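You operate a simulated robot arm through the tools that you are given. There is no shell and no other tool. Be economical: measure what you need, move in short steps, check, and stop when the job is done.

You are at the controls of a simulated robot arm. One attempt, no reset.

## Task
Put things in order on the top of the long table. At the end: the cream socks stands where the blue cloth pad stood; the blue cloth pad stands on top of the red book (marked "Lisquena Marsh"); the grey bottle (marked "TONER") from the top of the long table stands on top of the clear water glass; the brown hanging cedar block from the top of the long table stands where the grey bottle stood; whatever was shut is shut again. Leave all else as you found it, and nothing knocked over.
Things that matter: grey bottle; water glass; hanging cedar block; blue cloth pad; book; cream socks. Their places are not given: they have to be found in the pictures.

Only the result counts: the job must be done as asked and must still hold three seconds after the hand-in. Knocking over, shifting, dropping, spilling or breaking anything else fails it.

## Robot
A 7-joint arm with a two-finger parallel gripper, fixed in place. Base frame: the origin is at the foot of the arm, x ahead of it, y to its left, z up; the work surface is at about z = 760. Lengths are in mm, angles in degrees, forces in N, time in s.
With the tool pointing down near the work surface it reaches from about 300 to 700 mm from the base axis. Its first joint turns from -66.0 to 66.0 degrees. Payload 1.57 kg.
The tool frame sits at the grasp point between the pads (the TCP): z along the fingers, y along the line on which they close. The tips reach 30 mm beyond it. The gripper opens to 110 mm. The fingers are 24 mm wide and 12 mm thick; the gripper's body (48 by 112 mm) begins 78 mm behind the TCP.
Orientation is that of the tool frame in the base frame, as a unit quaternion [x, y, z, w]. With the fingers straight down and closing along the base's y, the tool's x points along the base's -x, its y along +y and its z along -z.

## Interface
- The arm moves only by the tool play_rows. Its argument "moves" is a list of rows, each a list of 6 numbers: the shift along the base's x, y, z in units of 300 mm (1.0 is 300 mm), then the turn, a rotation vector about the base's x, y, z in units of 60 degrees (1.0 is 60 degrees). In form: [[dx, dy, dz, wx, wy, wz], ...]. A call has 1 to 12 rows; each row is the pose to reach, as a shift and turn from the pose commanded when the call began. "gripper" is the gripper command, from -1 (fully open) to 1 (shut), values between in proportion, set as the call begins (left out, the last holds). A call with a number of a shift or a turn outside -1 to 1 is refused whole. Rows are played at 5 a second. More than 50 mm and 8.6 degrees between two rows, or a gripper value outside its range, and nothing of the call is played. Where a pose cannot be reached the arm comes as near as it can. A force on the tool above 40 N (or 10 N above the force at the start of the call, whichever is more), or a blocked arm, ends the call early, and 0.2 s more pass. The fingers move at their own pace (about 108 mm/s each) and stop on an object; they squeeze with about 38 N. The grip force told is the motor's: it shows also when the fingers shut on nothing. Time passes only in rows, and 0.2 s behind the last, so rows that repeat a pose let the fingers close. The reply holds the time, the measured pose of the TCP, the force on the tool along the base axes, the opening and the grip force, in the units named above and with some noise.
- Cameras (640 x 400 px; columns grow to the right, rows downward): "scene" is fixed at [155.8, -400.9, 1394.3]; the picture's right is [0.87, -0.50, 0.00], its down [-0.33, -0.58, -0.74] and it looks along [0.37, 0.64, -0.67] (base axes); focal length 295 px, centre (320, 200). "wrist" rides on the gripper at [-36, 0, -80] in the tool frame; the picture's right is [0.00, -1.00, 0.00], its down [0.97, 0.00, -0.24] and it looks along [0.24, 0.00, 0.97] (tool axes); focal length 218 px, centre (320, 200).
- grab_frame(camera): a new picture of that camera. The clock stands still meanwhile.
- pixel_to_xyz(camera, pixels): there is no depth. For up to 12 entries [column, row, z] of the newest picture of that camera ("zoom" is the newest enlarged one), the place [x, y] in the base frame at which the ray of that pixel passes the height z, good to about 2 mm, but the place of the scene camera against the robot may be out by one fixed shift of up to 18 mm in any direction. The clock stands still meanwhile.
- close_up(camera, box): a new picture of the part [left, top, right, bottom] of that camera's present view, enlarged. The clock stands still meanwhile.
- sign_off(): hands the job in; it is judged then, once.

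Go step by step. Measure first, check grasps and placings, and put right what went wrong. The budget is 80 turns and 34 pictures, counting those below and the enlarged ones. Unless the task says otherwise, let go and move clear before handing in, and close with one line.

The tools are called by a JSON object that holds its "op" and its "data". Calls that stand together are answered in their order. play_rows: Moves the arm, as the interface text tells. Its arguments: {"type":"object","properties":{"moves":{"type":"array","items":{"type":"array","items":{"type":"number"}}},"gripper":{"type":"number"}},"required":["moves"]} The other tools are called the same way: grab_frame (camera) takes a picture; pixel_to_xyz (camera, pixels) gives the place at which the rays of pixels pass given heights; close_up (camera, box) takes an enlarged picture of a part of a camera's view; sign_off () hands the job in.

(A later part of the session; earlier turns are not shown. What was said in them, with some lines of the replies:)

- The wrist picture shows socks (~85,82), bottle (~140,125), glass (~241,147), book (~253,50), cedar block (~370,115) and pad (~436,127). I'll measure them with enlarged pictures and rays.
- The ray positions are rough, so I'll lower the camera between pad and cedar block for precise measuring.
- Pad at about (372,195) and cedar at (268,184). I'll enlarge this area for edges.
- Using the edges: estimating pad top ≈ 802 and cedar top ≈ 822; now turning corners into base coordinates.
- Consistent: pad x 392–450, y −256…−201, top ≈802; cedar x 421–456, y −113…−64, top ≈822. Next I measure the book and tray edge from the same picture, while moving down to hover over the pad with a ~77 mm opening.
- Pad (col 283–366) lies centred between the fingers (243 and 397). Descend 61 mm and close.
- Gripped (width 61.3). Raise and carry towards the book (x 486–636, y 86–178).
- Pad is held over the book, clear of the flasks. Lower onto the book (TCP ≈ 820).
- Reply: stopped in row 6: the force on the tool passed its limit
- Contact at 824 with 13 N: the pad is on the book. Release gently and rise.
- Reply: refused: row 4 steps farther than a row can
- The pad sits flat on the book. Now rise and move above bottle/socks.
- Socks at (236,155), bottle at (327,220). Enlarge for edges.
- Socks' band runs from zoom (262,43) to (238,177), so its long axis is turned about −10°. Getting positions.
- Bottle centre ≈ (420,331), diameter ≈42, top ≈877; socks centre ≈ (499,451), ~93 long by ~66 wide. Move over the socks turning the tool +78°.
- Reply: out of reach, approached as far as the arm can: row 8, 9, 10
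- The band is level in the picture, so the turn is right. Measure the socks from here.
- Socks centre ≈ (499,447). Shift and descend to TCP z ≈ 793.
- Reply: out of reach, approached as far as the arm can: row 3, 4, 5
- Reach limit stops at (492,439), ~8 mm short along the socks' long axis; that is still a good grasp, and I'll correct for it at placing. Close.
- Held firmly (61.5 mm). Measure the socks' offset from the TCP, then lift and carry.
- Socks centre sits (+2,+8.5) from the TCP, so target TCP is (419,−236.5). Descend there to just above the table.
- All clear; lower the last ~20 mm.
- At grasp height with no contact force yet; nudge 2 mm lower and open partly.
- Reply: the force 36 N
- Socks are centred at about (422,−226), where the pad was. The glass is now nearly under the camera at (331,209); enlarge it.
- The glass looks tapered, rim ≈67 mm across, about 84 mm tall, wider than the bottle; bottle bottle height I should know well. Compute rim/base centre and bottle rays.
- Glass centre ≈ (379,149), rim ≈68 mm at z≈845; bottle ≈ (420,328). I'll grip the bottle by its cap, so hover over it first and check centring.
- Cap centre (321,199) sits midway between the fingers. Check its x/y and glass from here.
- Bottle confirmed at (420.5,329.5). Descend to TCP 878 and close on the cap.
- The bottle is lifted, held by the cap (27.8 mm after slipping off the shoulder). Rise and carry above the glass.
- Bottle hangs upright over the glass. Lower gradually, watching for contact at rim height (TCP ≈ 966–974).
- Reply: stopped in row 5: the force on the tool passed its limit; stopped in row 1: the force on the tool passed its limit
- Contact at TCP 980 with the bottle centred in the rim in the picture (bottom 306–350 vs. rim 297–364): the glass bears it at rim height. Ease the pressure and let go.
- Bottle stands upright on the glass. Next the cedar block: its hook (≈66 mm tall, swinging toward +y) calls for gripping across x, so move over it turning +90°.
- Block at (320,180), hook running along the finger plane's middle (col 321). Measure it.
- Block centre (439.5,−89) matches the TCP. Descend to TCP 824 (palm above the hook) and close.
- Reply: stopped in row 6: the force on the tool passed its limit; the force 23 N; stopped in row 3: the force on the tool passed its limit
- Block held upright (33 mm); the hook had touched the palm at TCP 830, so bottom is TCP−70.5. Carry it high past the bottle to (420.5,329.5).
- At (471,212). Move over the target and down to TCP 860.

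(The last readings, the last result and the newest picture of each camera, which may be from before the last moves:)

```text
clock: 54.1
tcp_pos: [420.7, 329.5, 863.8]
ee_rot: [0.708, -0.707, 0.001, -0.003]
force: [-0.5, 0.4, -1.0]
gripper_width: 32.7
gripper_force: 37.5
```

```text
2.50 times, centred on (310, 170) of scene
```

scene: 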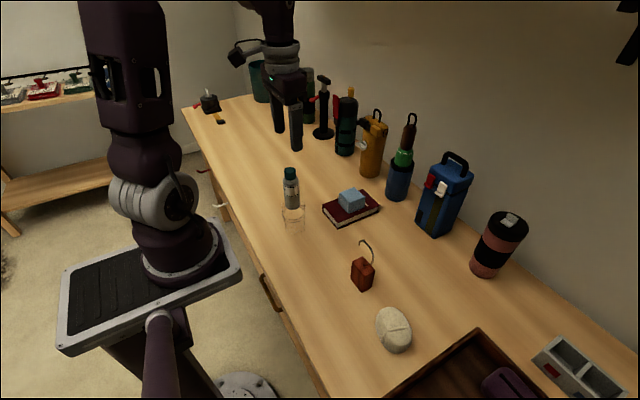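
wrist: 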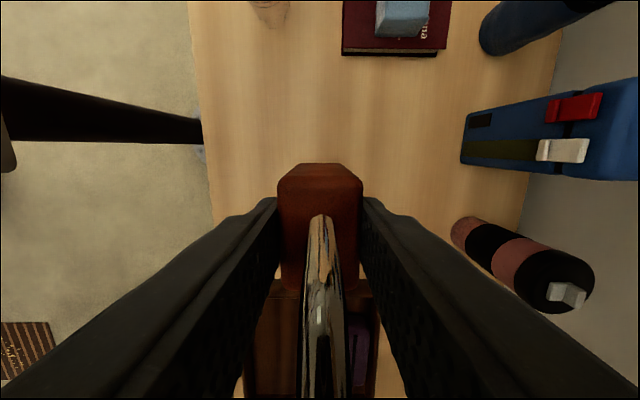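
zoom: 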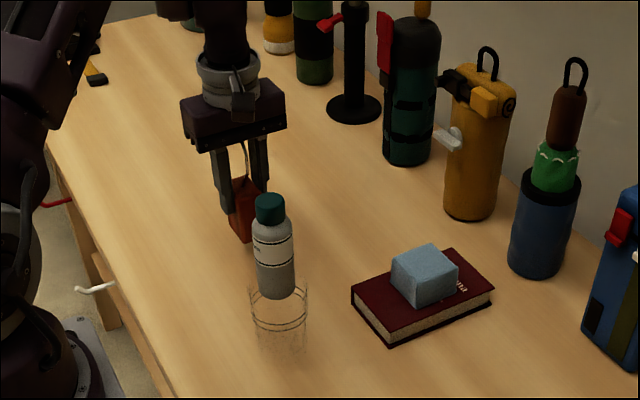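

Position is right and clear of the bottle. Lower to contact (~TCP 830).

{"op": "play_rows", "data": {"moves": [[0, 0, -0.05, 0, 0, 0], [0, 0, -0.09, 0, 0, 0], [0, 0, -0.102, 0, 0, 0], [0, 0, -0.108, 0, 0, 0], [0, 0, -0.113, 0, 0, 0], [0, 0, -0.118, 0, 0, 0]]}}

```text
clock: 55.5
tcp_pos: [421.5, 328.8, 829.7]
ee_rot: [0.708, -0.707, 0.001, -0.004]
force: [-4.5, -2.9, 12.9]
gripper_width: 33.1
gripper_force: 38.1
stopped in row 6: the force on the tool passed its limit (the readings are from after the stop); the commanded pose is now the measured one
```

Contact at 829.7 with 13 N. Release and rise straight up.

{"op": "play_rows", "data": {"moves": [[0, 0, 0.001, 0, 0, 0], [0, 0, 0.001, 0, 0, 0], [0, 0, 0.001, 0, 0, 0]], "gripper": -0.3}}

{"op": "play_rows", "data": {"moves": [[0, 0, 0.06, 0, 0, 0], [0, 0, 0.18, 0, 0, 0], [0, 0, 0.33, 0, 0, 0], [0, 0, 0.48, 0, 0, 0], [0, 0, 0.63, 0, 0, 0], [0, 0, 0.63, 0, 0, 0]]}}

{"op": "grab_frame", "data": {"camera": "scene"}}

{"op": "grab_frame", "data": {"camera": "wrist"}}

```text
clock: 56.3
tcp_pos: [421.2, 329.5, 830.7]
ee_rot: [0.708, -0.706, 0.0, -0.004]
force: [1.3, -0.2, 8.8]
gripper_width: 71.5
gripper_force: 0.0
```

```text
clock: 57.7
tcp_pos: [421.7, 330.2, 1020.2]
ee_rot: [0.707, -0.707, 0.001, -0.004]
force: [0.8, 0.4, 0.0]
gripper_width: 71.3
gripper_force: 0.0
```

```text
3 pictures are left
```

scene: 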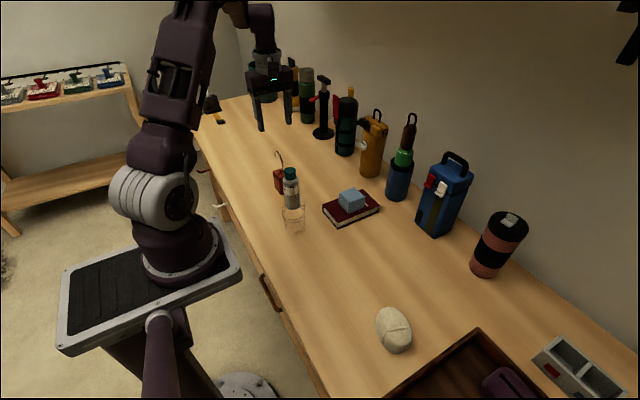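

```text
2 pictures are left
```

wrist: 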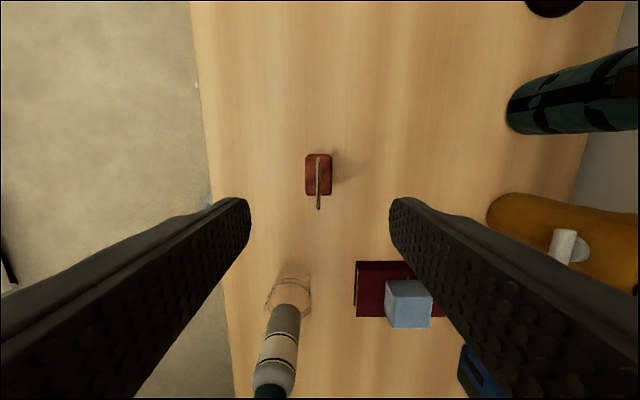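

Both pictures show all four items standing where asked and the gripper clear above them, so I'm handing in.

{"op": "sign_off", "data": {}}

```text
The job is handed in.
```

I've handed the job in, and the last pictures show all four items in place and upright: the pad is on the red book, the socks are on the pad's old spot, the bottle is on the glass, and the cedar block is on the bottle's old spot. Nothing was opened, and I saw nothing else moved or knocked over.
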